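You operate a simulated robot arm through the tools that you are given. There is no shell and no other tool.

You are at the controls of a simulated robot arm. One attempt, no reset.

## Task
Unclip the large clear box, lift its lid off and take out the plum can.
Fine: both brown clips open; lid and can go on the low white table; the box stays, the other can in it; harm nothing. Set down upright: what you pick out.

The check looks at the end state, three seconds after you hand in, the way a careful person would. Anything else that was tipped, shoved, dropped, spilled or broken makes it a failure. A push-on lid holds only when it is set on centred and level and pressed home; a screw cap is set on level and turned clockwise until tight.

## Robot
A 6-joint arm with a two-finger gripper, fixed in place. Base frame: the origin is on the floor under the middle of its stand, x ahead of it, y to its left, z up; the work surface is at about z = 0.62. Units: m, rad, N and s.
It reaches about 1.572 m from its shoulder. Its first joint turns from -2.897 to 2.897 rad. Payload 2.45 kg.
Tool frame: the origin (TCP) lies between the finger pads and is the grasp point; the fingertips stand 0.02 m ahead of it; z points along the fingers, y is the line along which they close. The gripper opens to 0.14 m; its body begins 0.168 m behind the TCP.
Orientation is that of the tool frame in the base frame, as a unit quaternion [x, y, z, w]. With the fingers straight down and closing along the base's y, the tool's x points along the base's -x, its y along +y and its z along -z.

## Interface
- The arm moves only by the tool apply_moves. Its argument "moves" is a list that holds one entry, the list of rows, each a list of 6 numbers: the shift along the tool's x, y, z in units of 20 mm (1.0 is 20 mm), then the turn, a rotation vector about the tool's x, y, z in units of 5 degrees (1.0 is 5 degrees). In form: [[[dx, dy, dz, rx, ry, rz], ...]]. A call has 1 to 20 rows; each row shifts and turns the commanded pose from where the row before left it, along the tool's axes as they then stand. "grip" is the gripper command, from -1 (shut) to 1 (fully open), values between in proportion, set as the call begins (left out, the last holds). A call with a number of a shift or a turn outside -1 to 1 is refused whole. Each row takes 0.2 s and may step no farther than 0.05 m and 0.15 rad from the row before; otherwise, or with a gripper value out of range, the whole call is refused. Where a pose cannot be reached the arm comes as near as it can. A force on the tool above 40 N (or 10 N above the force at the start of the call, whichever is more), or a blocked arm, ends the call early, and 0.2 s more pass. The fingers move at their own pace (about 0.045 m/s each) and stop on an object; they squeeze with about 21 N. The grip force told is the motor's: it shows also when the fingers shut on nothing. Time passes only in rows, and 0.2 s behind the last, so rows that do not move let the fingers close. The reply holds the time, the measured pose of the TCP, the force on the tool along the base axes, the opening and the grip force, in the units named above and with some noise, with the torque about the TCP (base axes, N m) and any sound that the robot's microphone picked up.
- Cameras (640 x 400 px; columns grow to the right, rows downward): "scene" is fixed at [0.2199, -0.5014, 1.4292]; the picture's right is [0.35, -0.94, 0.00], its down [-0.58, -0.22, -0.78] and it looks along [0.73, 0.27, -0.62] (base axes); focal length 330 px, centre (320, 200). "wrist" rides on the gripper at [0.078, 0.011, -0.209] in the tool frame; the picture's right is [-0.14, 0.99, 0.00], its down [-0.92, -0.13, -0.37] and it looks along [-0.36, -0.05, 0.93] (tool axes); focal length 280 px, centre (320, 200). There is no depth. A picture from a camera that has moved, and an enlarged one, comes with that camera's place and axes in the base frame and with its lens.
- get_image(camera): a new picture of that camera. The clock stands still meanwhile.
- close_up(camera, box): a new picture of the part [left, top, right, bottom] of that camera's present view, enlarged. The clock stands still meanwhile.
- finish_job(): hands the job in; it is judged then, once.

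Places have to be worked out from the pictures, the camera data and where the tool is seen. Open the gripper and draw the arm clear of the work before you hand the job in, unless the task says otherwise.

The tools are called after "Request:" as name(argument=value, ...) on one line, values as JSON. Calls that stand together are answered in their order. apply_moves: Moves the arm, as the interface text tells. Its arguments: {"type":"object","properties":{"moves":{"type":"array","items":{"type":"array","items":{"type":"array","items":{"type":"number"}}}},"grip":{"type":"number"}},"required":["moves"]} The other tools are called the same way: get_image (camera) takes a picture; close_up (camera, box) takes an enlarged picture of a part of a camera's view; finish_job () hands the job in.

At the start:

```text
time: 0.0
position: [0.7806, -0.1108, 0.9925]
tcp_rot: [-0.001, 1.0, -0.001, -0.001]
wrist_force: [0.4, -0.4, -0.4]
torque: [-0.01, 0.01, 0.01]
opening: 0.1398
grip_force: 0.0
```

scene: 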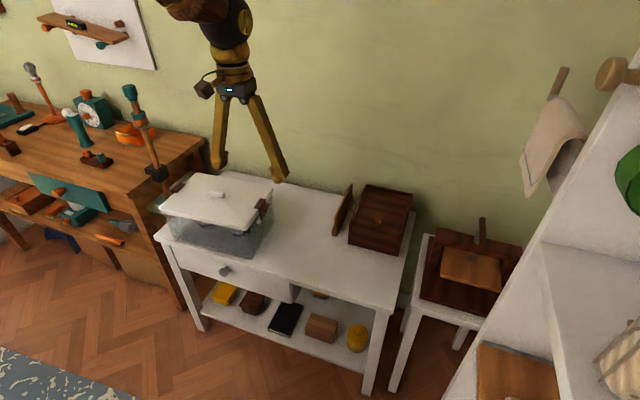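
wrist: 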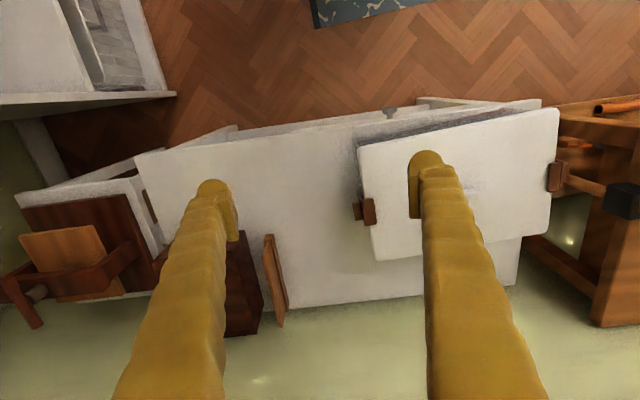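

I start by looking closely at the box, its clips and the white table from both cameras.

Request:
close_up(camera="scene", box=[140, 150, 300, 270])

Request:
close_up(camera="wrist", box=[320, 80, 600, 280])

Request:
close_up(camera="scene", box=[260, 150, 540, 325])

```text
3.33 times, centred on (220, 210) of scene
camera zoom: at [0.2199, -0.5014, 1.4292], right [0.35, -0.94, 0.0], down [-0.58, -0.22, -0.78], along [0.73, 0.27, -0.62], focal length 1098 px, centre (653, 167)
```

zoom: 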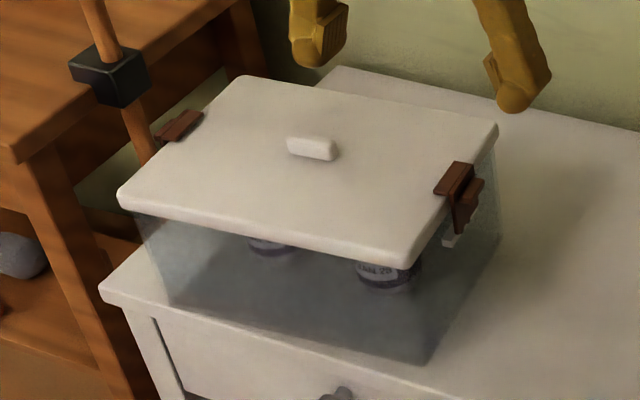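

```text
2.00 times, centred on (460, 180) of wrist
camera zoom: at [0.7021, -0.0977, 1.2025], right [0.14, 0.99, 0.0], down [0.92, -0.13, 0.37], along [0.36, -0.05, -0.93], focal length 561 px, centre (40, 240)
```

zoom: 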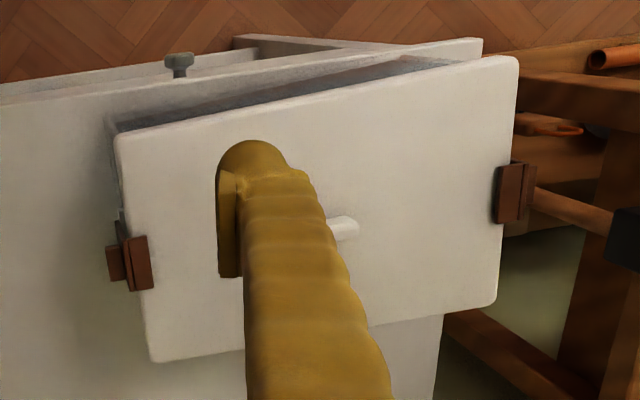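

```text
2.29 times, centred on (400, 238) of scene
camera zoom: at [0.2199, -0.5014, 1.4292], right [0.35, -0.94, 0.0], down [-0.58, -0.22, -0.78], along [0.73, 0.27, -0.62], focal length 753 px, centre (137, 114)
```

zoom: 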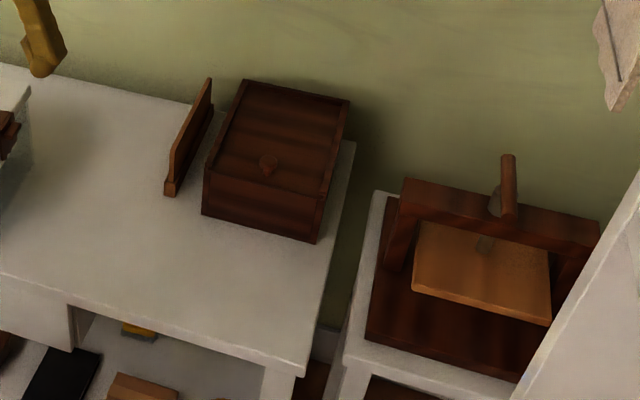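

The box table's top agrees between both views at z≈0.62. I need to find which piece is the "low white table", so I look closer at the right side and the rest.

Request:
close_up(camera="wrist", box=[0, 0, 280, 340])

Request:
close_up(camera="scene", box=[380, 190, 640, 400])

Request:
close_up(camera="scene", box=[0, 60, 220, 280])

Request:
close_up(camera="scene", box=[170, 240, 430, 400])

```text
1.18 times, centred on (140, 170) of wrist
camera zoom: at [0.7021, -0.0977, 1.2025], right [0.14, 0.99, 0.0], down [0.92, -0.13, 0.37], along [0.36, -0.05, -0.93], focal length 330 px, centre (532, 235)
```

zoom: 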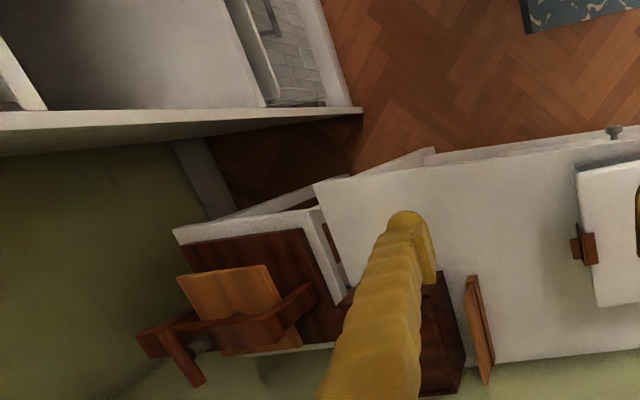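

```text
1.90 times, centred on (510, 295) of scene
camera zoom: at [0.2199, -0.5014, 1.4292], right [0.35, -0.94, 0.0], down [-0.58, -0.22, -0.78], along [0.73, 0.27, -0.62], focal length 628 px, centre (-42, 19)
```

zoom: 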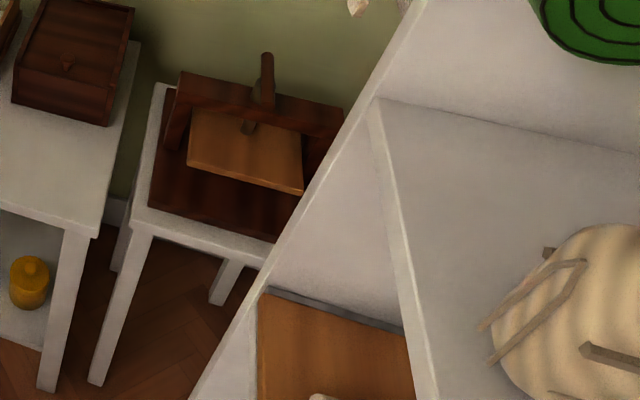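

```text
1.82 times, centred on (110, 170) of scene
camera zoom: at [0.2199, -0.5014, 1.4292], right [0.35, -0.94, 0.0], down [-0.58, -0.22, -0.78], along [0.73, 0.27, -0.62], focal length 599 px, centre (702, 254)
```

zoom: 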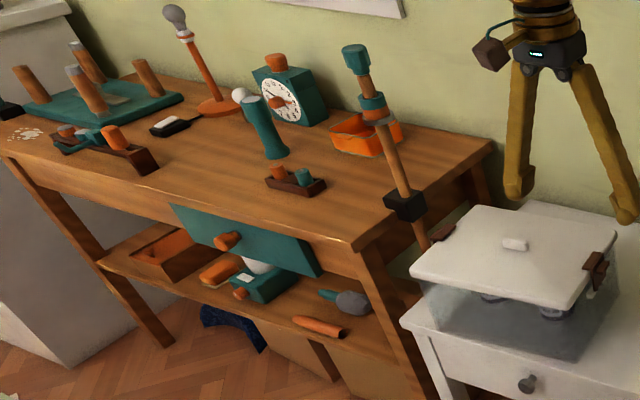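

```text
2.46 times, centred on (300, 320) of scene
camera zoom: at [0.2199, -0.5014, 1.4292], right [0.35, -0.94, 0.0], down [-0.58, -0.22, -0.78], along [0.73, 0.27, -0.62], focal length 811 px, centre (369, -95)
```

zoom: 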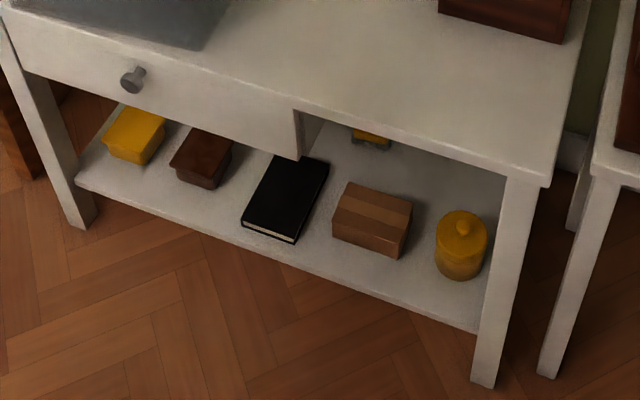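

The right-hand white stand is fully occupied by a press, so the table the box stands on (top z≈0.62) should be the low white table. The lid top works out at z≈0.78, centre about (0.88, 0.095), yawed about 3°; next I study the clips.

Request:
close_up(camera="scene", box=[235, 180, 285, 230])

Request:
close_up(camera="scene", box=[160, 165, 210, 205])

Request:
close_up(camera="wrist", box=[340, 180, 400, 240])

Request:
close_up(camera="wrist", box=[520, 140, 620, 220])

Request:
close_up(camera="scene", box=[180, 190, 260, 250])

```text
8.00 times, centred on (260, 205) of scene
camera zoom: at [0.2199, -0.5014, 1.4292], right [0.35, -0.94, 0.0], down [-0.58, -0.22, -0.78], along [0.73, 0.27, -0.62], focal length 2636 px, centre (800, 160)
```

zoom: 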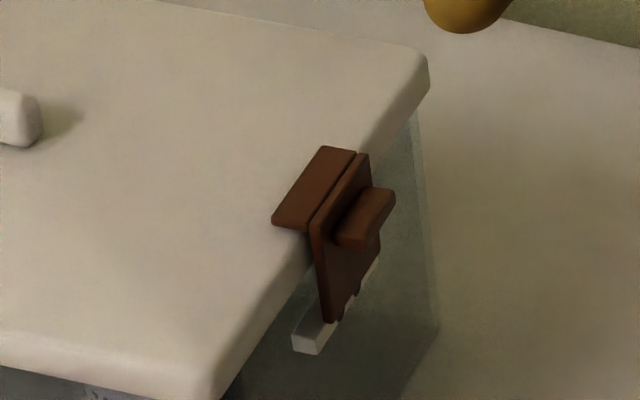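

```text
10.00 times, centred on (185, 185) of scene
camera zoom: at [0.2199, -0.5014, 1.4292], right [0.35, -0.94, 0.0], down [-0.58, -0.22, -0.78], along [0.73, 0.27, -0.62], focal length 3294 px, centre (1670, 350)
```

zoom: 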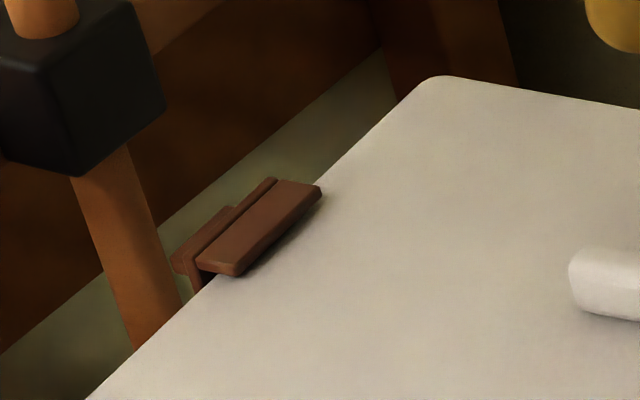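

```text
6.67 times, centred on (370, 210) of wrist
camera zoom: at [0.7021, -0.0977, 1.2025], right [0.14, 0.99, 0.0], down [0.92, -0.13, 0.37], along [0.36, -0.05, -0.93], focal length 1869 px, centre (-13, 133)
```

zoom: 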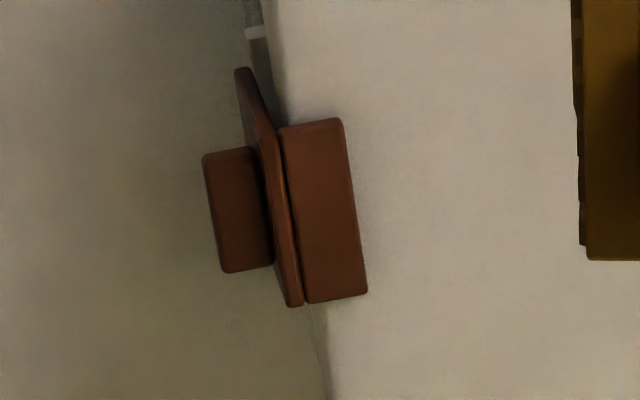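

```text
5.00 times, centred on (570, 180) of wrist
camera zoom: at [0.7021, -0.0977, 1.2025], right [0.14, 0.99, 0.0], down [0.92, -0.13, 0.37], along [0.36, -0.05, -0.93], focal length 1402 px, centre (-930, 300)
```

zoom: 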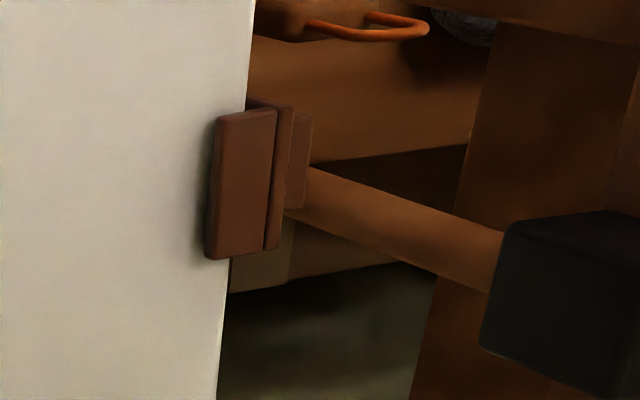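

```text
6.67 times, centred on (220, 220) of scene
camera zoom: at [0.2199, -0.5014, 1.4292], right [0.35, -0.94, 0.0], down [-0.58, -0.22, -0.78], along [0.73, 0.27, -0.62], focal length 2196 px, centre (987, 67)
```

zoom: 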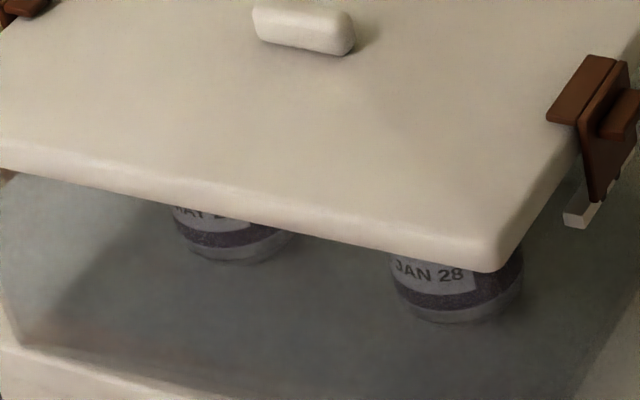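

The clips are vertical plates hinged low on the short walls, hooked over the lid, with an outward tab near the top (right tab about (0.90,-0.062,0.77)). I first turn the tool about 93° in place so the fingers close along the box's short side and the wrist camera looks at the right clip from outside.

Request:
apply_moves(moves=[[[0, 0, 0, 0, 0, -1], [0, 0, 0, 0, 0, -1], [0, 0, 0, 0, 0, -1], [0, 0, 0, 0, 0, -1], [0, 0, 0, 0, 0, -1], [0, 0, 0, 0, 0, -1], [0, 0, 0, 0, 0, -1], [0, 0, 0, 0, 0, -1], [0, 0, 0, 0, 0, -1], [0, 0, 0, 0, 0, -1], [0, 0, 0, 0, 0, -1], [0, 0, 0, 0, 0, -1], [0, 0, 0, 0, 0, -1], [0, 0, 0, 0, 0, -1], [0, 0, 0, 0, 0, -1], [0, 0, 0, 0, 0, -1], [0, 0, 0, 0, 0, -1], [0, 0, 0, 0, 0, -1], [0, 0, 0, 0, 0, -0.6]]])

Request:
get_image(camera="wrist")

Request:
get_image(camera="scene")

```text
time: 4.0
position: [0.7798, -0.1106, 0.9926]
tcp_rot: [0.726, -0.688, 0.0, 0.001]
wrist_force: [0.3, -1.1, -0.5]
torque: [0.04, -0.02, -0.03]
opening: 0.1397
grip_force: 0.0
```

```text
taken
camera wrist: at [0.7736, -0.1871, 1.2024], right [-1.0, 0.08, 0.0], down [0.08, 0.93, 0.37], along [0.03, 0.37, -0.93], focal length 280 px, centre (320, 200)
```

wrist: 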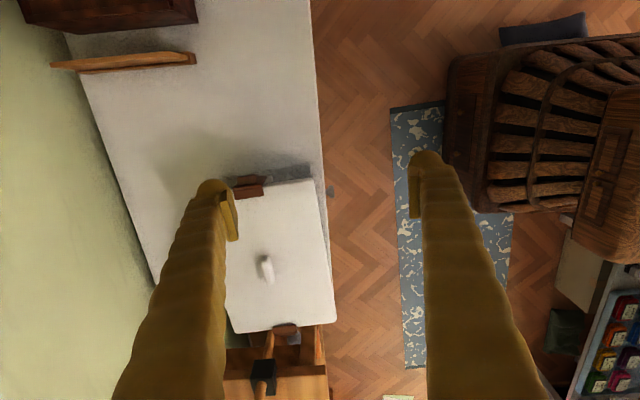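

```text
taken
```

scene: 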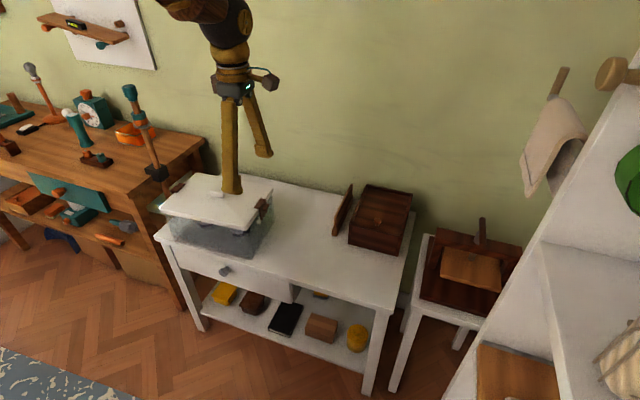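

The rotation came out as intended (closing axis along box's short side). I zoom on the box and the free table area from this new viewpoint to measure.

Request:
close_up(camera="wrist", box=[200, 160, 360, 340])

Request:
close_up(camera="wrist", box=[20, 0, 340, 200])

Request:
close_up(camera="wrist", box=[200, 300, 360, 400])

```text
2.22 times, centred on (280, 250) of wrist
camera zoom: at [0.7736, -0.1871, 1.2024], right [-1.0, 0.08, 0.0], down [0.08, 0.93, 0.37], along [0.03, 0.37, -0.93], focal length 623 px, centre (409, 89)
```

zoom: 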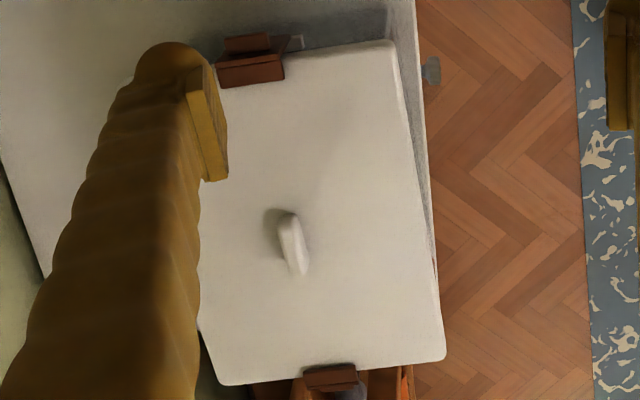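

```text
2.00 times, centred on (180, 100) of wrist
camera zoom: at [0.7736, -0.1871, 1.2024], right [-1.0, 0.08, 0.0], down [0.08, 0.93, 0.37], along [0.03, 0.37, -0.93], focal length 561 px, centre (600, 400)
```

zoom: 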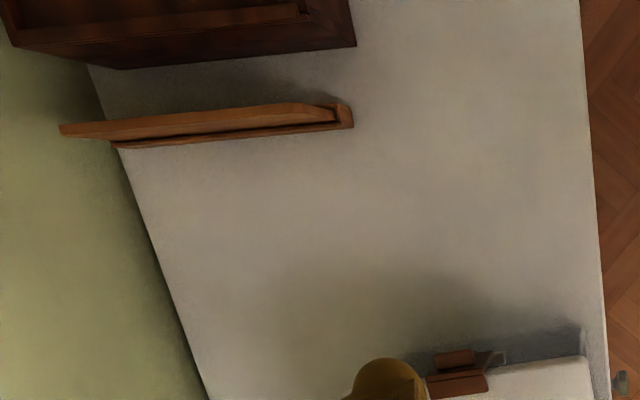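

```text
4.00 times, centred on (280, 350) of wrist
camera zoom: at [0.7736, -0.1871, 1.2024], right [-1.0, 0.08, 0.0], down [0.08, 0.93, 0.37], along [0.03, 0.37, -0.93], focal length 1122 px, centre (480, -400)
```

zoom: 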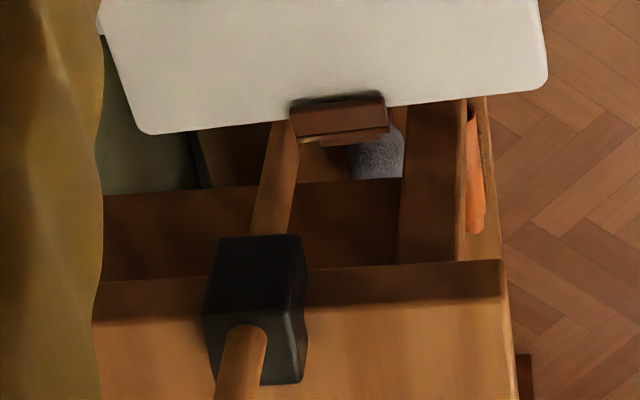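

The bench top on the left is ~0.76 high, so the 0.62 table is indeed the low one. The right tab reads about (0.895,-0.061,0.77); I move the open gripper above it at a safe height (z 0.86) for a nearer view.

Request:
apply_moves(moves=[[[-0.21, -0.834, 0.947, 0, 0, 0], [-0.21, -0.834, 0.947, 0, 0, 0], [-0.21, -0.834, 0.947, 0, 0, 0], [-0.21, -0.834, 0.947, 0, 0, 0], [-0.21, -0.834, 0.947, 0, 0, 0], [-0.21, -0.834, 0.947, 0, 0, 0], [-0.21, -0.834, 0.947, 0, 0, 0]]])

Request:
get_image(camera="wrist")

Request:
close_up(camera="scene", box=[180, 100, 320, 240])

```text
time: 5.6
position: [0.8959, -0.0758, 0.8625]
tcp_rot: [0.725, -0.689, -0.001, -0.001]
wrist_force: [-0.4, 0.3, -0.2]
torque: [0.03, -0.02, 0.0]
opening: 0.1401
grip_force: 0.1
```

```text
taken
camera wrist: at [0.8885, -0.1529, 1.0707], right [-1.0, 0.09, 0.0], down [0.08, 0.93, 0.37], along [0.03, 0.37, -0.93], focal length 280 px, centre (320, 200)
```

wrist: 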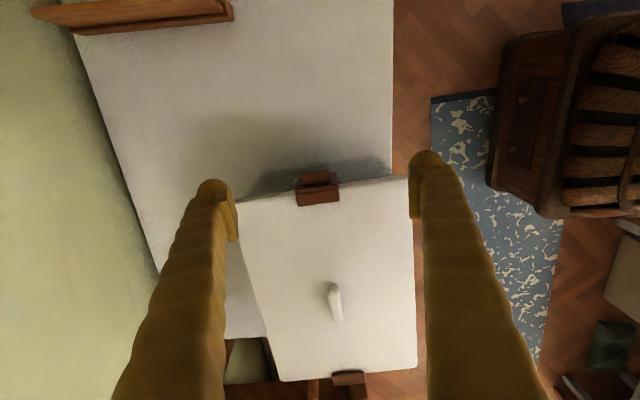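

```text
2.86 times, centred on (250, 170) of scene
camera zoom: at [0.2199, -0.5014, 1.4292], right [0.35, -0.94, 0.0], down [-0.58, -0.22, -0.78], along [0.73, 0.27, -0.62], focal length 941 px, centre (520, 286)
```

zoom: 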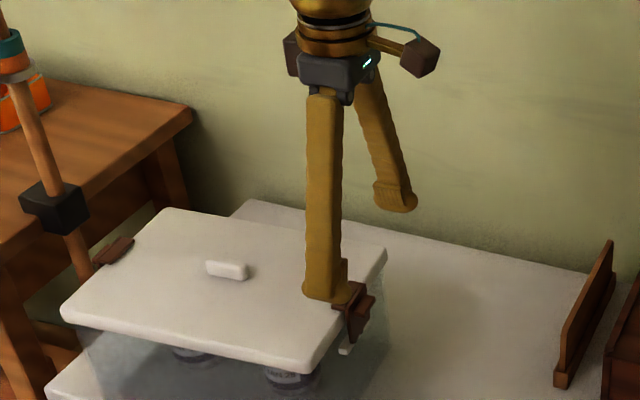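

Request:
close_up(camera="wrist", box=[270, 150, 370, 230])

Request:
close_up(camera="wrist", box=[220, 150, 440, 400])

```text
5.00 times, centred on (320, 190) of wrist
camera zoom: at [0.8885, -0.1529, 1.0707], right [-1.0, 0.09, 0.0], down [0.08, 0.93, 0.37], along [0.03, 0.37, -0.93], focal length 1402 px, centre (320, 250)
```

zoom: 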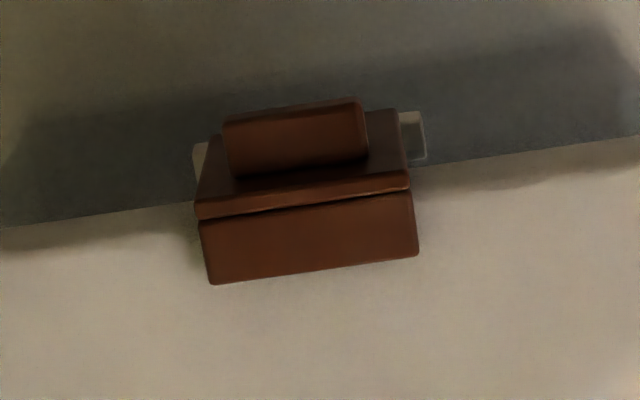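

```text
1.60 times, centred on (330, 275) of wrist
camera zoom: at [0.8885, -0.1529, 1.0707], right [-1.0, 0.09, 0.0], down [0.08, 0.93, 0.37], along [0.03, 0.37, -0.93], focal length 449 px, centre (304, 80)
```

zoom: 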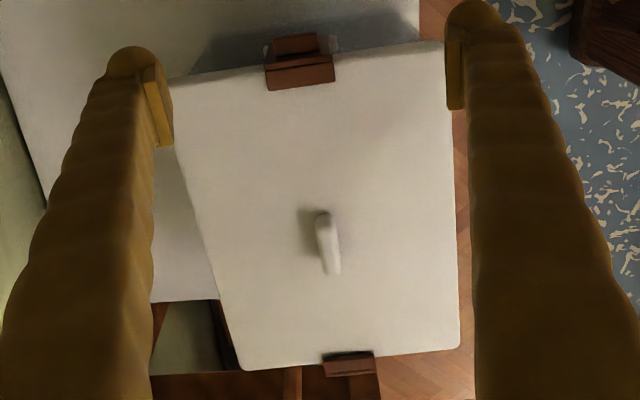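

The tab reads centred at about (0.901,-0.064,0.776), 31 mm wide, with the plate's outer face near y=-0.057. I narrow the gripper to ~60 mm, line up in x at y≈-0.076 (outside the lid edge), and lower to z≈0.82 to check.

Request:
apply_moves(moves=[[[0, -0.25, 0.7, 0, 0, 0], [0, 0, 0.7, 0, 0, 0], [0, 0, 0.7, 0, 0, 0], [0, 0, 0, 0, 0, 0], [0, 0, 0, 0, 0, 0]]], grip=-0.1)

Request:
get_image(camera="wrist")

Request:
close_up(camera="scene", box=[220, 140, 300, 240])

```text
time: 6.8
position: [0.9009, -0.0742, 0.8178]
tcp_rot: [0.725, -0.689, 0.001, 0.0]
wrist_force: [-0.2, -0.2, -0.4]
torque: [0.0, 0.01, -0.02]
opening: 0.0631
grip_force: 0.1
```

```text
taken
camera wrist: at [0.8939, -0.1517, 1.0285], right [-1.0, 0.09, 0.0], down [0.08, 0.93, 0.37], along [0.03, 0.37, -0.93], focal length 280 px, centre (320, 200)
```

wrist: 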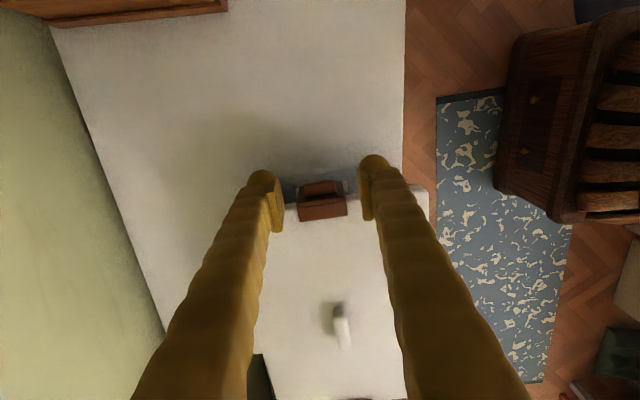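

```text
4.00 times, centred on (260, 190) of scene
camera zoom: at [0.2199, -0.5014, 1.4292], right [0.35, -0.94, 0.0], down [-0.58, -0.22, -0.78], along [0.73, 0.27, -0.62], focal length 1318 px, centre (560, 240)
```

zoom: 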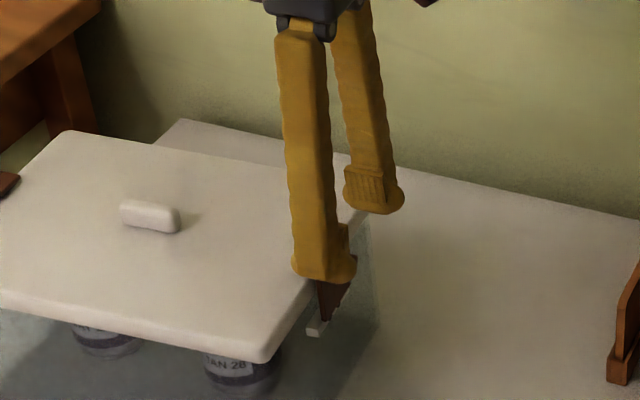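

Request:
close_up(camera="wrist", box=[230, 130, 410, 250])

```text
3.33 times, centred on (320, 190) of wrist
camera zoom: at [0.8939, -0.1517, 1.0285], right [-1.0, 0.09, 0.0], down [0.08, 0.93, 0.37], along [0.03, 0.37, -0.93], focal length 935 px, centre (320, 233)
```

zoom: 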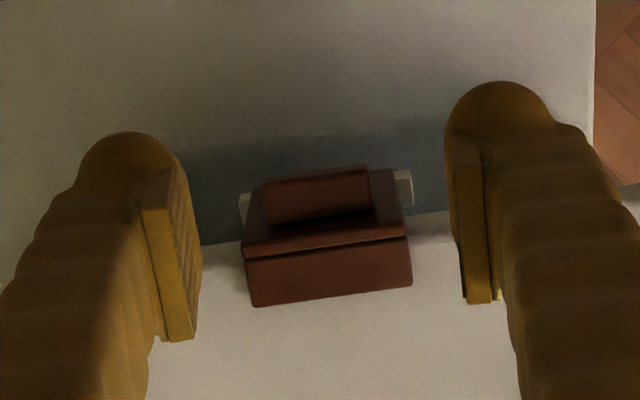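

The tab sits ~2 mm further in +x than the tool, with the fingers straddling it and clear of the plate. I shift slightly and lower to z≈0.774, still open.

Request:
apply_moves(moves=[[[0.12, -0.1, 0.55, 0, 0, 0], [0, 0, 0.55, 0, 0, 0], [0, 0, 0.55, 0, 0, 0], [0, 0, 0.54, 0, 0, 0]]])

Request:
close_up(camera="wrist", box=[230, 130, 410, 250])

Request:
close_up(camera="scene", box=[230, 170, 290, 230])

```text
time: 7.8
position: [0.9017, -0.077, 0.7761]
tcp_rot: [0.725, -0.689, 0.0, 0.0]
wrist_force: [0.0, -0.3, 0.1]
torque: [0.0, 0.01, -0.01]
opening: 0.0627
grip_force: 0.1
```

```text
3.33 times, centred on (320, 190) of wrist
camera zoom: at [0.8955, -0.1534, 0.9848], right [-1.0, 0.09, 0.0], down [0.08, 0.93, 0.37], along [0.03, 0.37, -0.93], focal length 935 px, centre (320, 233)
```

zoom: 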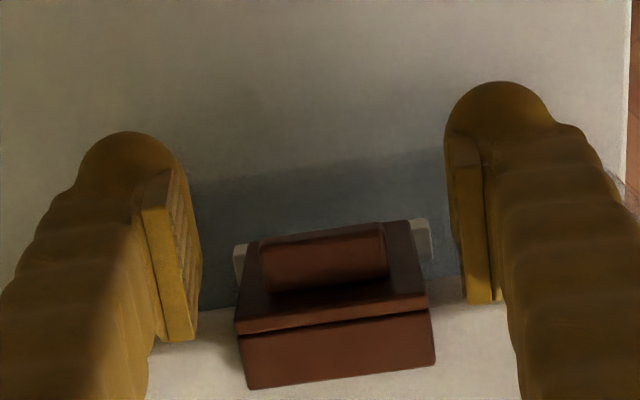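

```text
6.67 times, centred on (260, 200) of scene
camera zoom: at [0.2199, -0.5014, 1.4292], right [0.35, -0.94, 0.0], down [-0.58, -0.22, -0.78], along [0.73, 0.27, -0.62], focal length 2196 px, centre (720, 200)
```

zoom: 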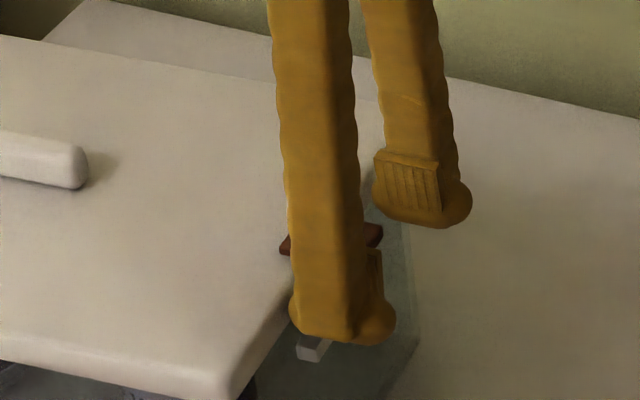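

The fingers straddle the tab at its level with about 8 mm of overlap in depth. I close on the tab and read the force.

Request:
apply_moves(moves=[[[0, 0, 0, 0, 0, 0], [0, 0, 0, 0, 0, 0], [0, 0, 0, 0, 0, 0], [0, 0, 0, 0, 0, 0]]], grip=-1)

Request:
close_up(camera="wrist", box=[230, 130, 410, 250])

```text
time: 8.8
position: [0.9034, -0.0766, 0.7758]
tcp_rot: [0.726, -0.688, 0.0, 0.0]
wrist_force: [2.5, -5.6, -1.2]
torque: [-0.15, -0.05, 0.0]
opening: 0.0311
grip_force: 20.9
```

```text
3.33 times, centred on (320, 190) of wrist
camera zoom: at [0.8956, -0.1537, 0.985], right [-1.0, 0.09, 0.0], down [0.08, 0.93, 0.37], along [0.03, 0.37, -0.93], focal length 935 px, centre (320, 233)
```

zoom: 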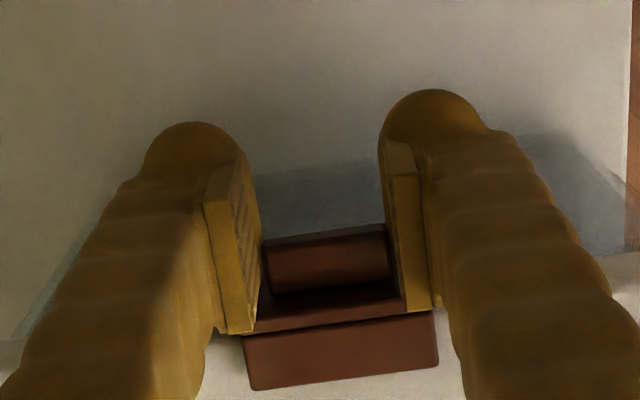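

Grip is firm (opening 31 mm, 21 N). I pull the tab outward along an arc about the low hinge, turning the tool with it, just 10° at first to feel the latch.

Request:
apply_moves(moves=[[[0.236, 0, 0.107, 0, -1, 0], [0.236, 0, 0.107, 0, -1, 0]]])

Request:
close_up(camera="scene", box=[230, 170, 290, 230])

Request:
close_up(camera="wrist", box=[230, 130, 410, 250])

```text
time: 9.4
position: [0.9035, -0.0856, 0.7719]
tcp_rot: [0.722, -0.686, -0.063, -0.06]
wrist_force: [0.4, -3.8, -5.5]
torque: [-0.38, 0.08, 0.03]
opening: 0.0311
grip_force: 21.1
```

```text
6.67 times, centred on (260, 200) of scene
camera zoom: at [0.2199, -0.5014, 1.4292], right [0.35, -0.94, 0.0], down [-0.58, -0.22, -0.78], along [0.73, 0.27, -0.62], focal length 2196 px, centre (720, 200)
```

zoom: 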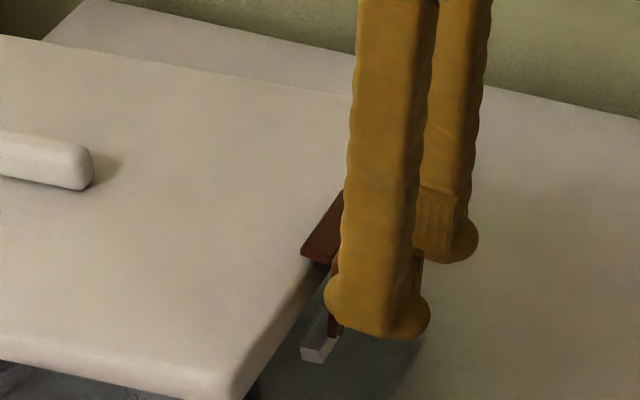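

```text
3.33 times, centred on (320, 190) of wrist
camera zoom: at [0.898, -0.1993, 0.9635], right [-1.0, 0.08, 0.02], down [0.08, 0.85, 0.52], along [0.02, 0.52, -0.85], focal length 935 px, centre (320, 233)
```

zoom: 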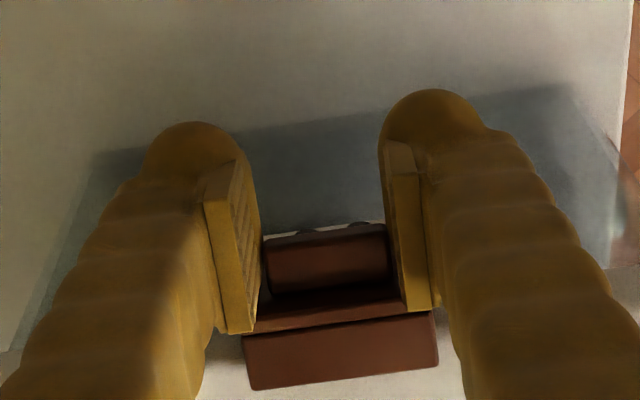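

The hook is moving off the lid with the tab, confirming the low hinge; forces are small. I continue along the arc another 15°.

Request:
apply_moves(moves=[[[0.236, 0, 0.107, 0, -1, 0], [0.236, 0, 0.107, 0, -1, 0], [0.236, 0, 0.107, 0, -1, 0]]])

Request:
close_up(camera="scene", box=[230, 170, 290, 230])

Request:
close_up(camera="wrist", box=[230, 130, 410, 250])

```text
time: 10.2
position: [0.9046, -0.0983, 0.7612]
tcp_rot: [0.708, -0.672, -0.158, -0.149]
wrist_force: [-1.1, -2.2, -6.0]
torque: [-0.35, 0.03, 0.17]
opening: 0.0309
grip_force: 21.0
```

```text
6.67 times, centred on (260, 200) of scene
camera zoom: at [0.2199, -0.5014, 1.4292], right [0.35, -0.94, 0.0], down [-0.58, -0.22, -0.78], along [0.73, 0.27, -0.62], focal length 2196 px, centre (720, 200)
```

zoom: 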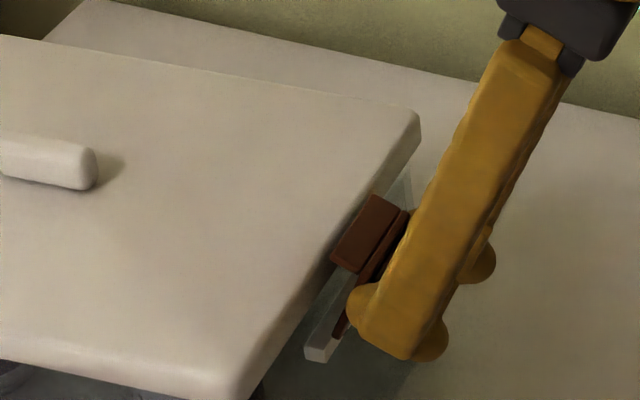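

```text
3.33 times, centred on (320, 190) of wrist
camera zoom: at [0.9013, -0.2561, 0.9184], right [-1.0, 0.07, 0.06], down [0.09, 0.68, 0.72], along [0.01, 0.73, -0.69], focal length 935 px, centre (320, 233)
```

zoom: 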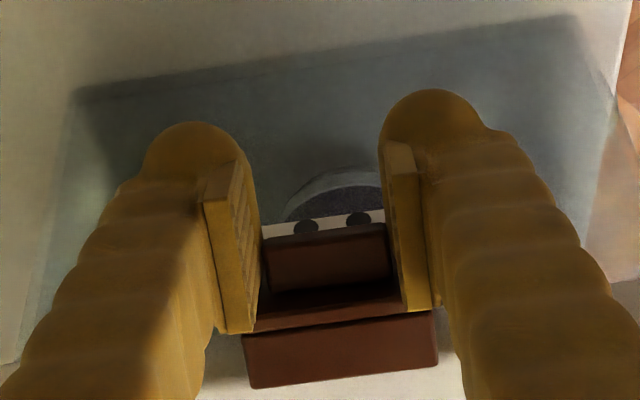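

The hook is clear of the lid edge, but comparing pictures the box seems to have been drawn ~3–4 mm toward −y, since my arc radius was slightly too large. I use a smaller radius for the next 20°.

Request:
apply_moves(moves=[[[0.17, 0, 0.09, 0, -1, 0], [0.17, 0, 0.09, 0, -1, 0], [0.17, 0, 0.09, 0, -1, 0], [0.17, 0, 0.09, 0, -1, 0]]])

Request:
close_up(camera="scene", box=[230, 170, 290, 230])

Request:
close_up(camera="wrist", box=[230, 130, 410, 250])

```text
time: 11.2
position: [0.9034, -0.106, 0.7483]
tcp_rot: [0.669, -0.636, -0.278, -0.265]
wrist_force: [0.2, 0.4, -6.2]
torque: [-0.36, -0.1, 0.09]
opening: 0.0311
grip_force: 21.2
```

```text
6.67 times, centred on (260, 200) of scene
camera zoom: at [0.2199, -0.5014, 1.4292], right [0.35, -0.94, 0.0], down [-0.58, -0.22, -0.78], along [0.73, 0.27, -0.62], focal length 2196 px, centre (720, 200)
```

zoom: 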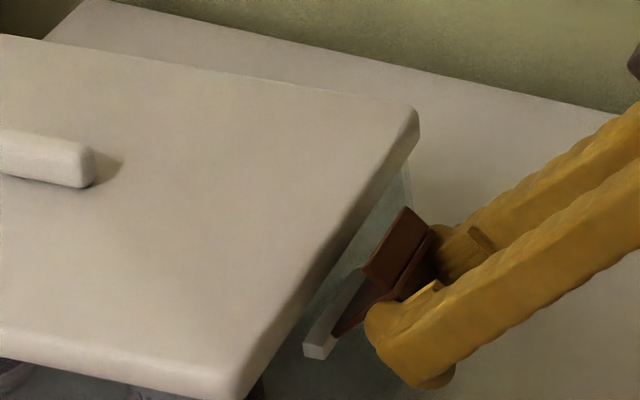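

```text
3.33 times, centred on (320, 190) of wrist
camera zoom: at [0.9042, -0.3075, 0.8402], right [-0.99, 0.05, 0.1], down [0.11, 0.4, 0.91], along [0.0, 0.92, -0.4], focal length 935 px, centre (320, 233)
```

zoom: 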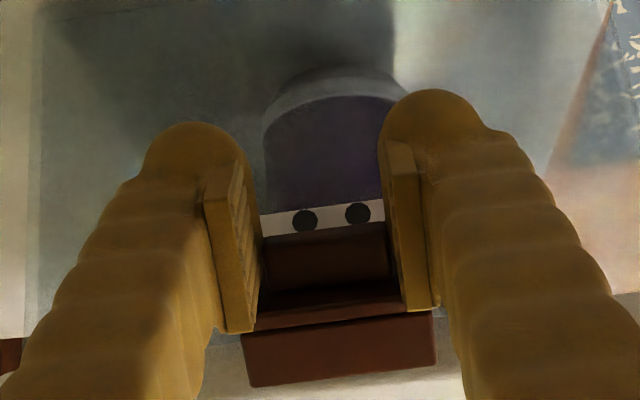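

The clip is about 45° out, hook well clear, box no longer dragging. I open the fingers a little and see whether the clip stays or drops.

Request:
apply_moves(moves=[[[0, 0, 0, 0, 0, 0], [0, 0, 0, 0, 0, 0], [0, 0, 0, 0, 0, 0]]], grip=-0.1)

Request:
close_up(camera="scene", box=[230, 170, 290, 230])

Request:
close_up(camera="wrist", box=[230, 100, 410, 250])

```text
time: 12.0
position: [0.9054, -0.1049, 0.7471]
tcp_rot: [0.67, -0.636, -0.277, -0.263]
wrist_force: [-0.6, -0.6, 0.7]
torque: [0.0, -0.03, 0.01]
opening: 0.0632
grip_force: 0.1
```

```text
6.67 times, centred on (260, 200) of scene
camera zoom: at [0.2199, -0.5014, 1.4292], right [0.35, -0.94, 0.0], down [-0.58, -0.22, -0.78], along [0.73, 0.27, -0.62], focal length 2196 px, centre (720, 200)
```

zoom: 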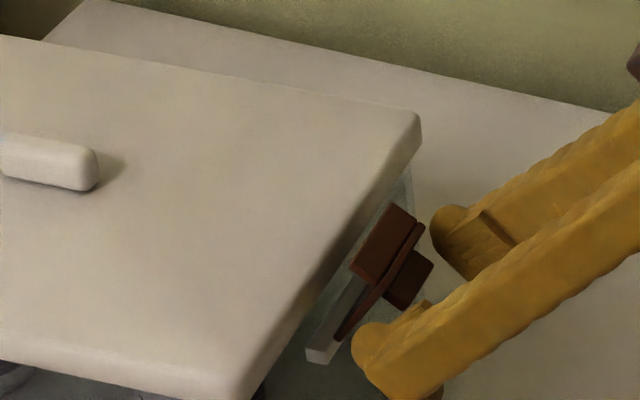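

```text
2.67 times, centred on (320, 175) of wrist
camera zoom: at [0.904, -0.3074, 0.84], right [-0.99, 0.05, 0.1], down [0.11, 0.4, 0.91], along [0.0, 0.92, -0.4], focal length 748 px, centre (320, 267)
```

zoom: 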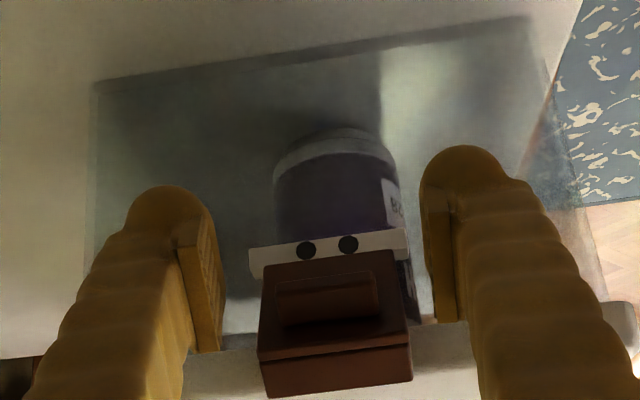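

The clip moved back a little when released (~30° open). I wait a second and look again to see whether it keeps creeping closed.

Request:
apply_moves(moves=[[[0, 0, 0, 0, 0, 0], [0, 0, 0, 0, 0, 0], [0, 0, 0, 0, 0, 0], [0, 0, 0, 0, 0, 0], [0, 0, 0, 0, 0, 0]]])

Request:
close_up(camera="scene", box=[230, 170, 290, 230])

```text
time: 13.2
position: [0.903, -0.1052, 0.7473]
tcp_rot: [0.67, -0.636, -0.277, -0.263]
wrist_force: [0.0, 0.4, -0.9]
torque: [0.01, 0.01, -0.01]
opening: 0.063
grip_force: 0.0
```

```text
6.67 times, centred on (260, 200) of scene
camera zoom: at [0.2199, -0.5014, 1.4292], right [0.35, -0.94, 0.0], down [-0.58, -0.22, -0.78], along [0.73, 0.27, -0.62], focal length 2196 px, centre (720, 200)
```

zoom: 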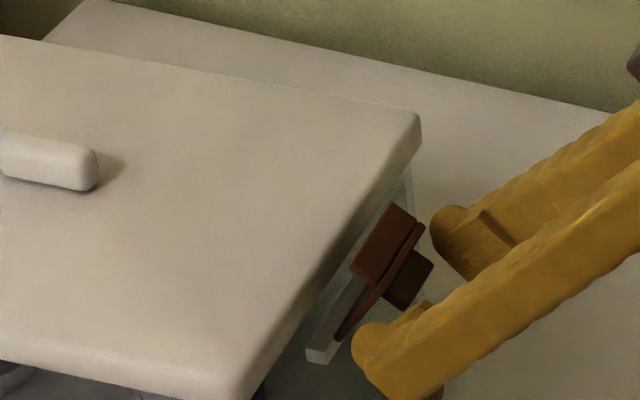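

The clip holds by friction at roughly 36°. I back out along the fingers, turn the tool upright again and shut the fingers, then I'll press it further down from above.

Request:
apply_moves(moves=[[[0, 0, -1, 0, 0, 0], [0, 0, -1, 0, 0, 0], [0, 0, -1, 0, 0, 0], [0, 0, -1, 0, 0, 0], [0, 0, -1, 0, 0, 0], [0, 0, 0, 0, 1, 0], [0, 0, 0, 0, 1, 0], [0, 0, 0, 0, 1, 0], [0, 0, 0, 0, 1, 0], [0, 0, 0, 0, 1, 0], [0, 0, 0, 0, 1, 0], [0, 0, 0, 0, 1, 0], [0, 0, 0, 0, 1, 0], [0, 0, 0, 0, 1, 0]]])

Request:
get_image(camera="wrist")

Request:
close_up(camera="scene", box=[180, 160, 300, 250])

```text
time: 16.2
position: [0.9075, -0.1766, 0.8183]
tcp_rot: [0.726, -0.688, 0.001, 0.001]
wrist_force: [-0.3, 0.2, 0.7]
torque: [0.01, 0.03, 0.0]
opening: 0.063
grip_force: 0.0
```

```text
taken
camera wrist: at [0.901, -0.2536, 1.0277], right [-1.0, 0.09, 0.0], down [0.08, 0.93, 0.37], along [0.03, 0.37, -0.93], focal length 280 px, centre (320, 200)
```

wrist: 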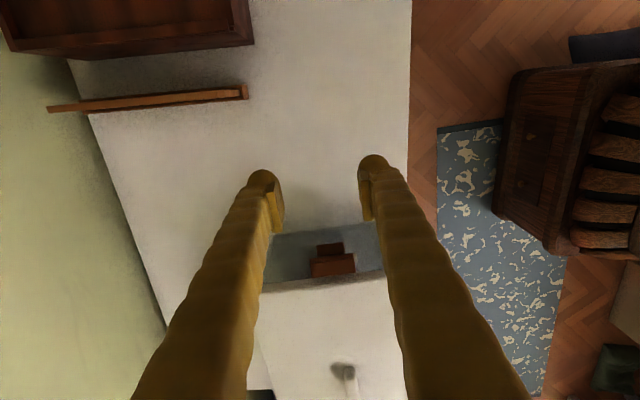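

```text
4.44 times, centred on (240, 205) of scene
camera zoom: at [0.2199, -0.5014, 1.4292], right [0.35, -0.94, 0.0], down [-0.58, -0.22, -0.78], along [0.73, 0.27, -0.62], focal length 1464 px, centre (676, 178)
```

zoom: 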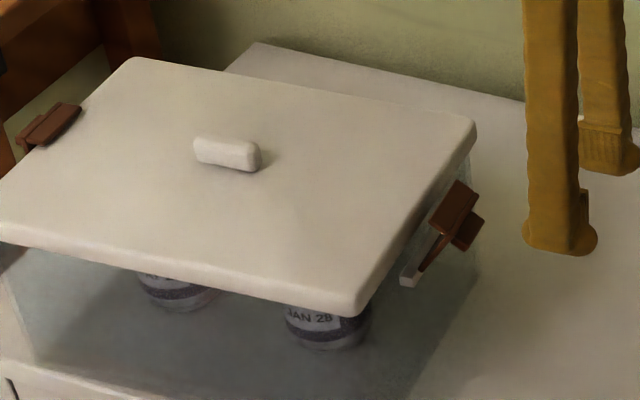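

The box sits ~4 mm toward −y from where it began; the clip leans out. With fingers shut I move over the clip (y≈-0.10) and press down gently on it, first to z≈0.785.

Request:
apply_moves(moves=[[[-0.5, 0, -0.3, 0, 0, 0], [-0.8, 0, -0.3, 0, 0, 0], [-0.85, 0, 0, 0, 0, 0], [-0.85, 0, 0, 0, 0, 0], [-0.85, 0, 0, 0, 0, 0], [0, 0, 0, 0, 0, 0]]], grip=-1)

Request:
apply_moves(moves=[[[0, 0, 0.5, 0, 0, 0], [0, 0, 0.5, 0, 0, 0], [0, 0, 0.5, 0, 0, 0], [0, 0, 0.5, 0, 0, 0]]])

Request:
close_up(camera="scene", box=[180, 160, 300, 250])

```text
time: 17.6
position: [0.9037, -0.0971, 0.8309]
tcp_rot: [0.725, -0.689, 0.0, 0.0]
wrist_force: [0.4, -0.3, 0.7]
torque: [-0.01, 0.04, -0.01]
opening: 0.0001
grip_force: 20.8
```

```text
time: 18.6
position: [0.9049, -0.0993, 0.7909]
tcp_rot: [0.726, -0.687, 0.0, 0.0]
wrist_force: [-4.7, -8.9, 12.3]
torque: [0.06, 0.16, 0.07]
opening: 0.0061
grip_force: 21.3
```

```text
4.44 times, centred on (240, 205) of scene
camera zoom: at [0.2199, -0.5014, 1.4292], right [0.35, -0.94, 0.0], down [-0.58, -0.22, -0.78], along [0.73, 0.27, -0.62], focal length 1464 px, centre (676, 178)
```

zoom: 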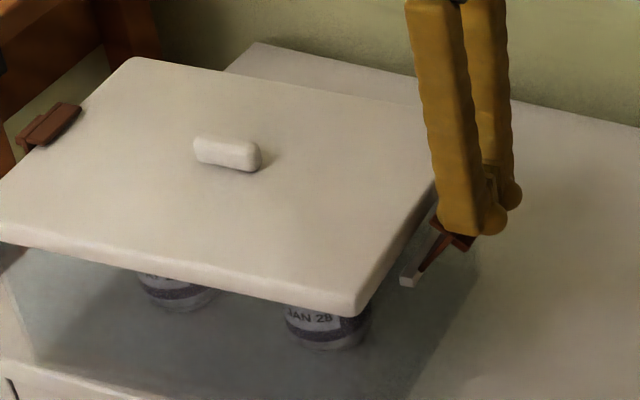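

The push acts on the hook's top face (reaction up and outward at 36°), which cannot open it further, so I stop and lift off. I'll re-grip the tab instead with the tool tilted to match.

Request:
apply_moves(moves=[[[0, 0, -0.5, 0, 0, 0], [0, 0, -0.5, 0, 0, 0], [0, 0, -0.5, 0, 0, 0], [0, 0, -0.5, 0, 0, 0], [0.8, 0, -0.5, 0, 0, 0], [0.8, 0, 0, 0, 0, 0], [0.8, 0, 0, 0, 0, 0], [0.8, 0, 0, 0, 0, 0], [0.8, 0, 0, 0, 0, 0]]], grip=-1)

Request:
close_up(camera="scene", box=[230, 170, 290, 230])

Request:
get_image(camera="wrist")

```text
time: 20.6
position: [0.9086, -0.1784, 0.8394]
tcp_rot: [0.725, -0.689, -0.001, 0.0]
wrist_force: [0.2, -0.1, 0.6]
torque: [0.0, -0.02, 0.01]
opening: 0.0001
grip_force: 20.5
```

```text
6.67 times, centred on (260, 200) of scene
camera zoom: at [0.2199, -0.5014, 1.4292], right [0.35, -0.94, 0.0], down [-0.58, -0.22, -0.78], along [0.73, 0.27, -0.62], focal length 2196 px, centre (720, 200)
```

zoom: 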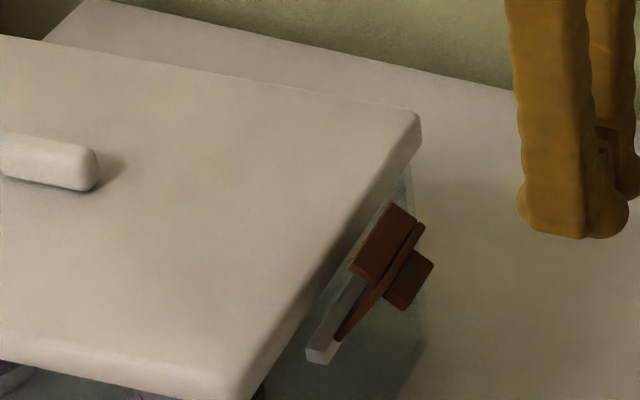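

```text
taken
camera wrist: at [0.9011, -0.2553, 1.0489], right [-1.0, 0.09, 0.0], down [0.08, 0.93, 0.37], along [0.03, 0.37, -0.93], focal length 280 px, centre (320, 200)
```

wrist: 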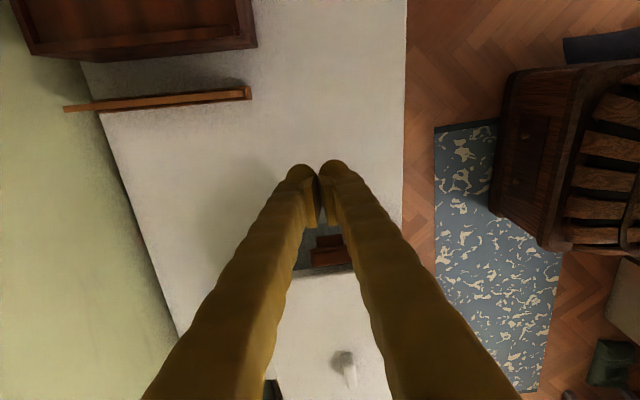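

The clip is unchanged at ~36°, no harm done. I tilt the tool 40°, part the fingers and line up on the tab again to test whether it opens further.

Request:
apply_moves(moves=[[[0, 0, 0, 0, -1, 0], [0, 0, 0, 0, -1, 0], [0, 0, 0, 0, -1, 0], [0, 0, 0, 0, -1, 0], [0, 0, 0, 0, -1, 0], [0, 0, 0, 0, -1, 0], [0, 0, 0, 0, -1, 0], [0, 0, 0, 0, -1, 0], [-0.1, 0, 0.7, 0, 0, 0], [-0.1, 0, 0.7, 0, 0, 0], [-0.08, 0, 0.7, 0, 0, 0], [0, 0, 0.7, 0, 0, 0]]], grip=-0.1)

Request:
close_up(camera="wrist", box=[230, 110, 410, 250])

Request:
close_up(camera="scene", box=[230, 170, 290, 230])

```text
time: 23.2
position: [0.9072, -0.1378, 0.801]
tcp_rot: [0.681, -0.647, -0.248, -0.236]
wrist_force: [0.5, 0.3, 0.3]
torque: [-0.03, -0.01, 0.01]
opening: 0.0626
grip_force: 0.1
```

```text
2.86 times, centred on (320, 180) of wrist
camera zoom: at [0.9055, -0.3312, 0.9114], right [-0.99, 0.05, 0.09], down [0.1, 0.47, 0.87], along [0.01, 0.88, -0.48], focal length 801 px, centre (320, 257)
```

zoom: 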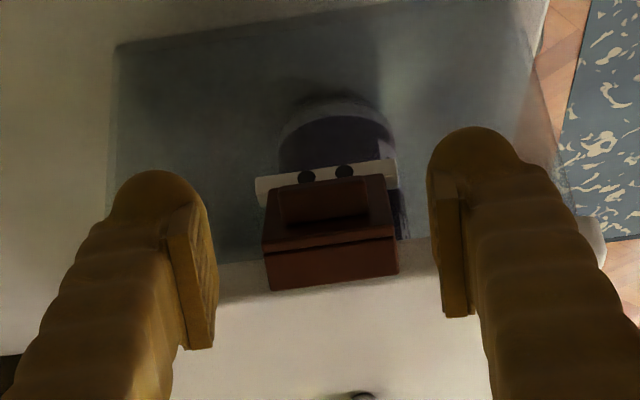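

```text
6.67 times, centred on (260, 200) of scene
camera zoom: at [0.2199, -0.5014, 1.4292], right [0.35, -0.94, 0.0], down [-0.58, -0.22, -0.78], along [0.73, 0.27, -0.62], focal length 2196 px, centre (720, 200)
```

zoom: 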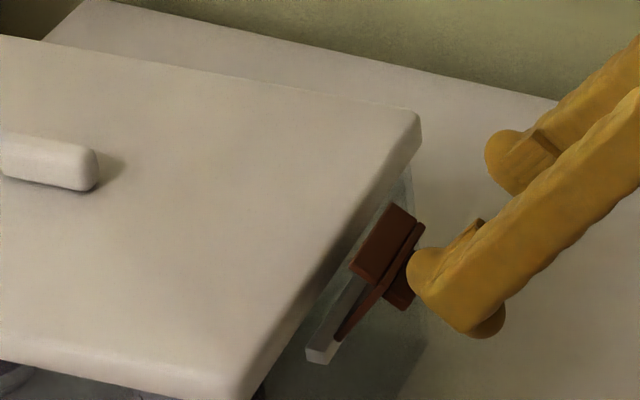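

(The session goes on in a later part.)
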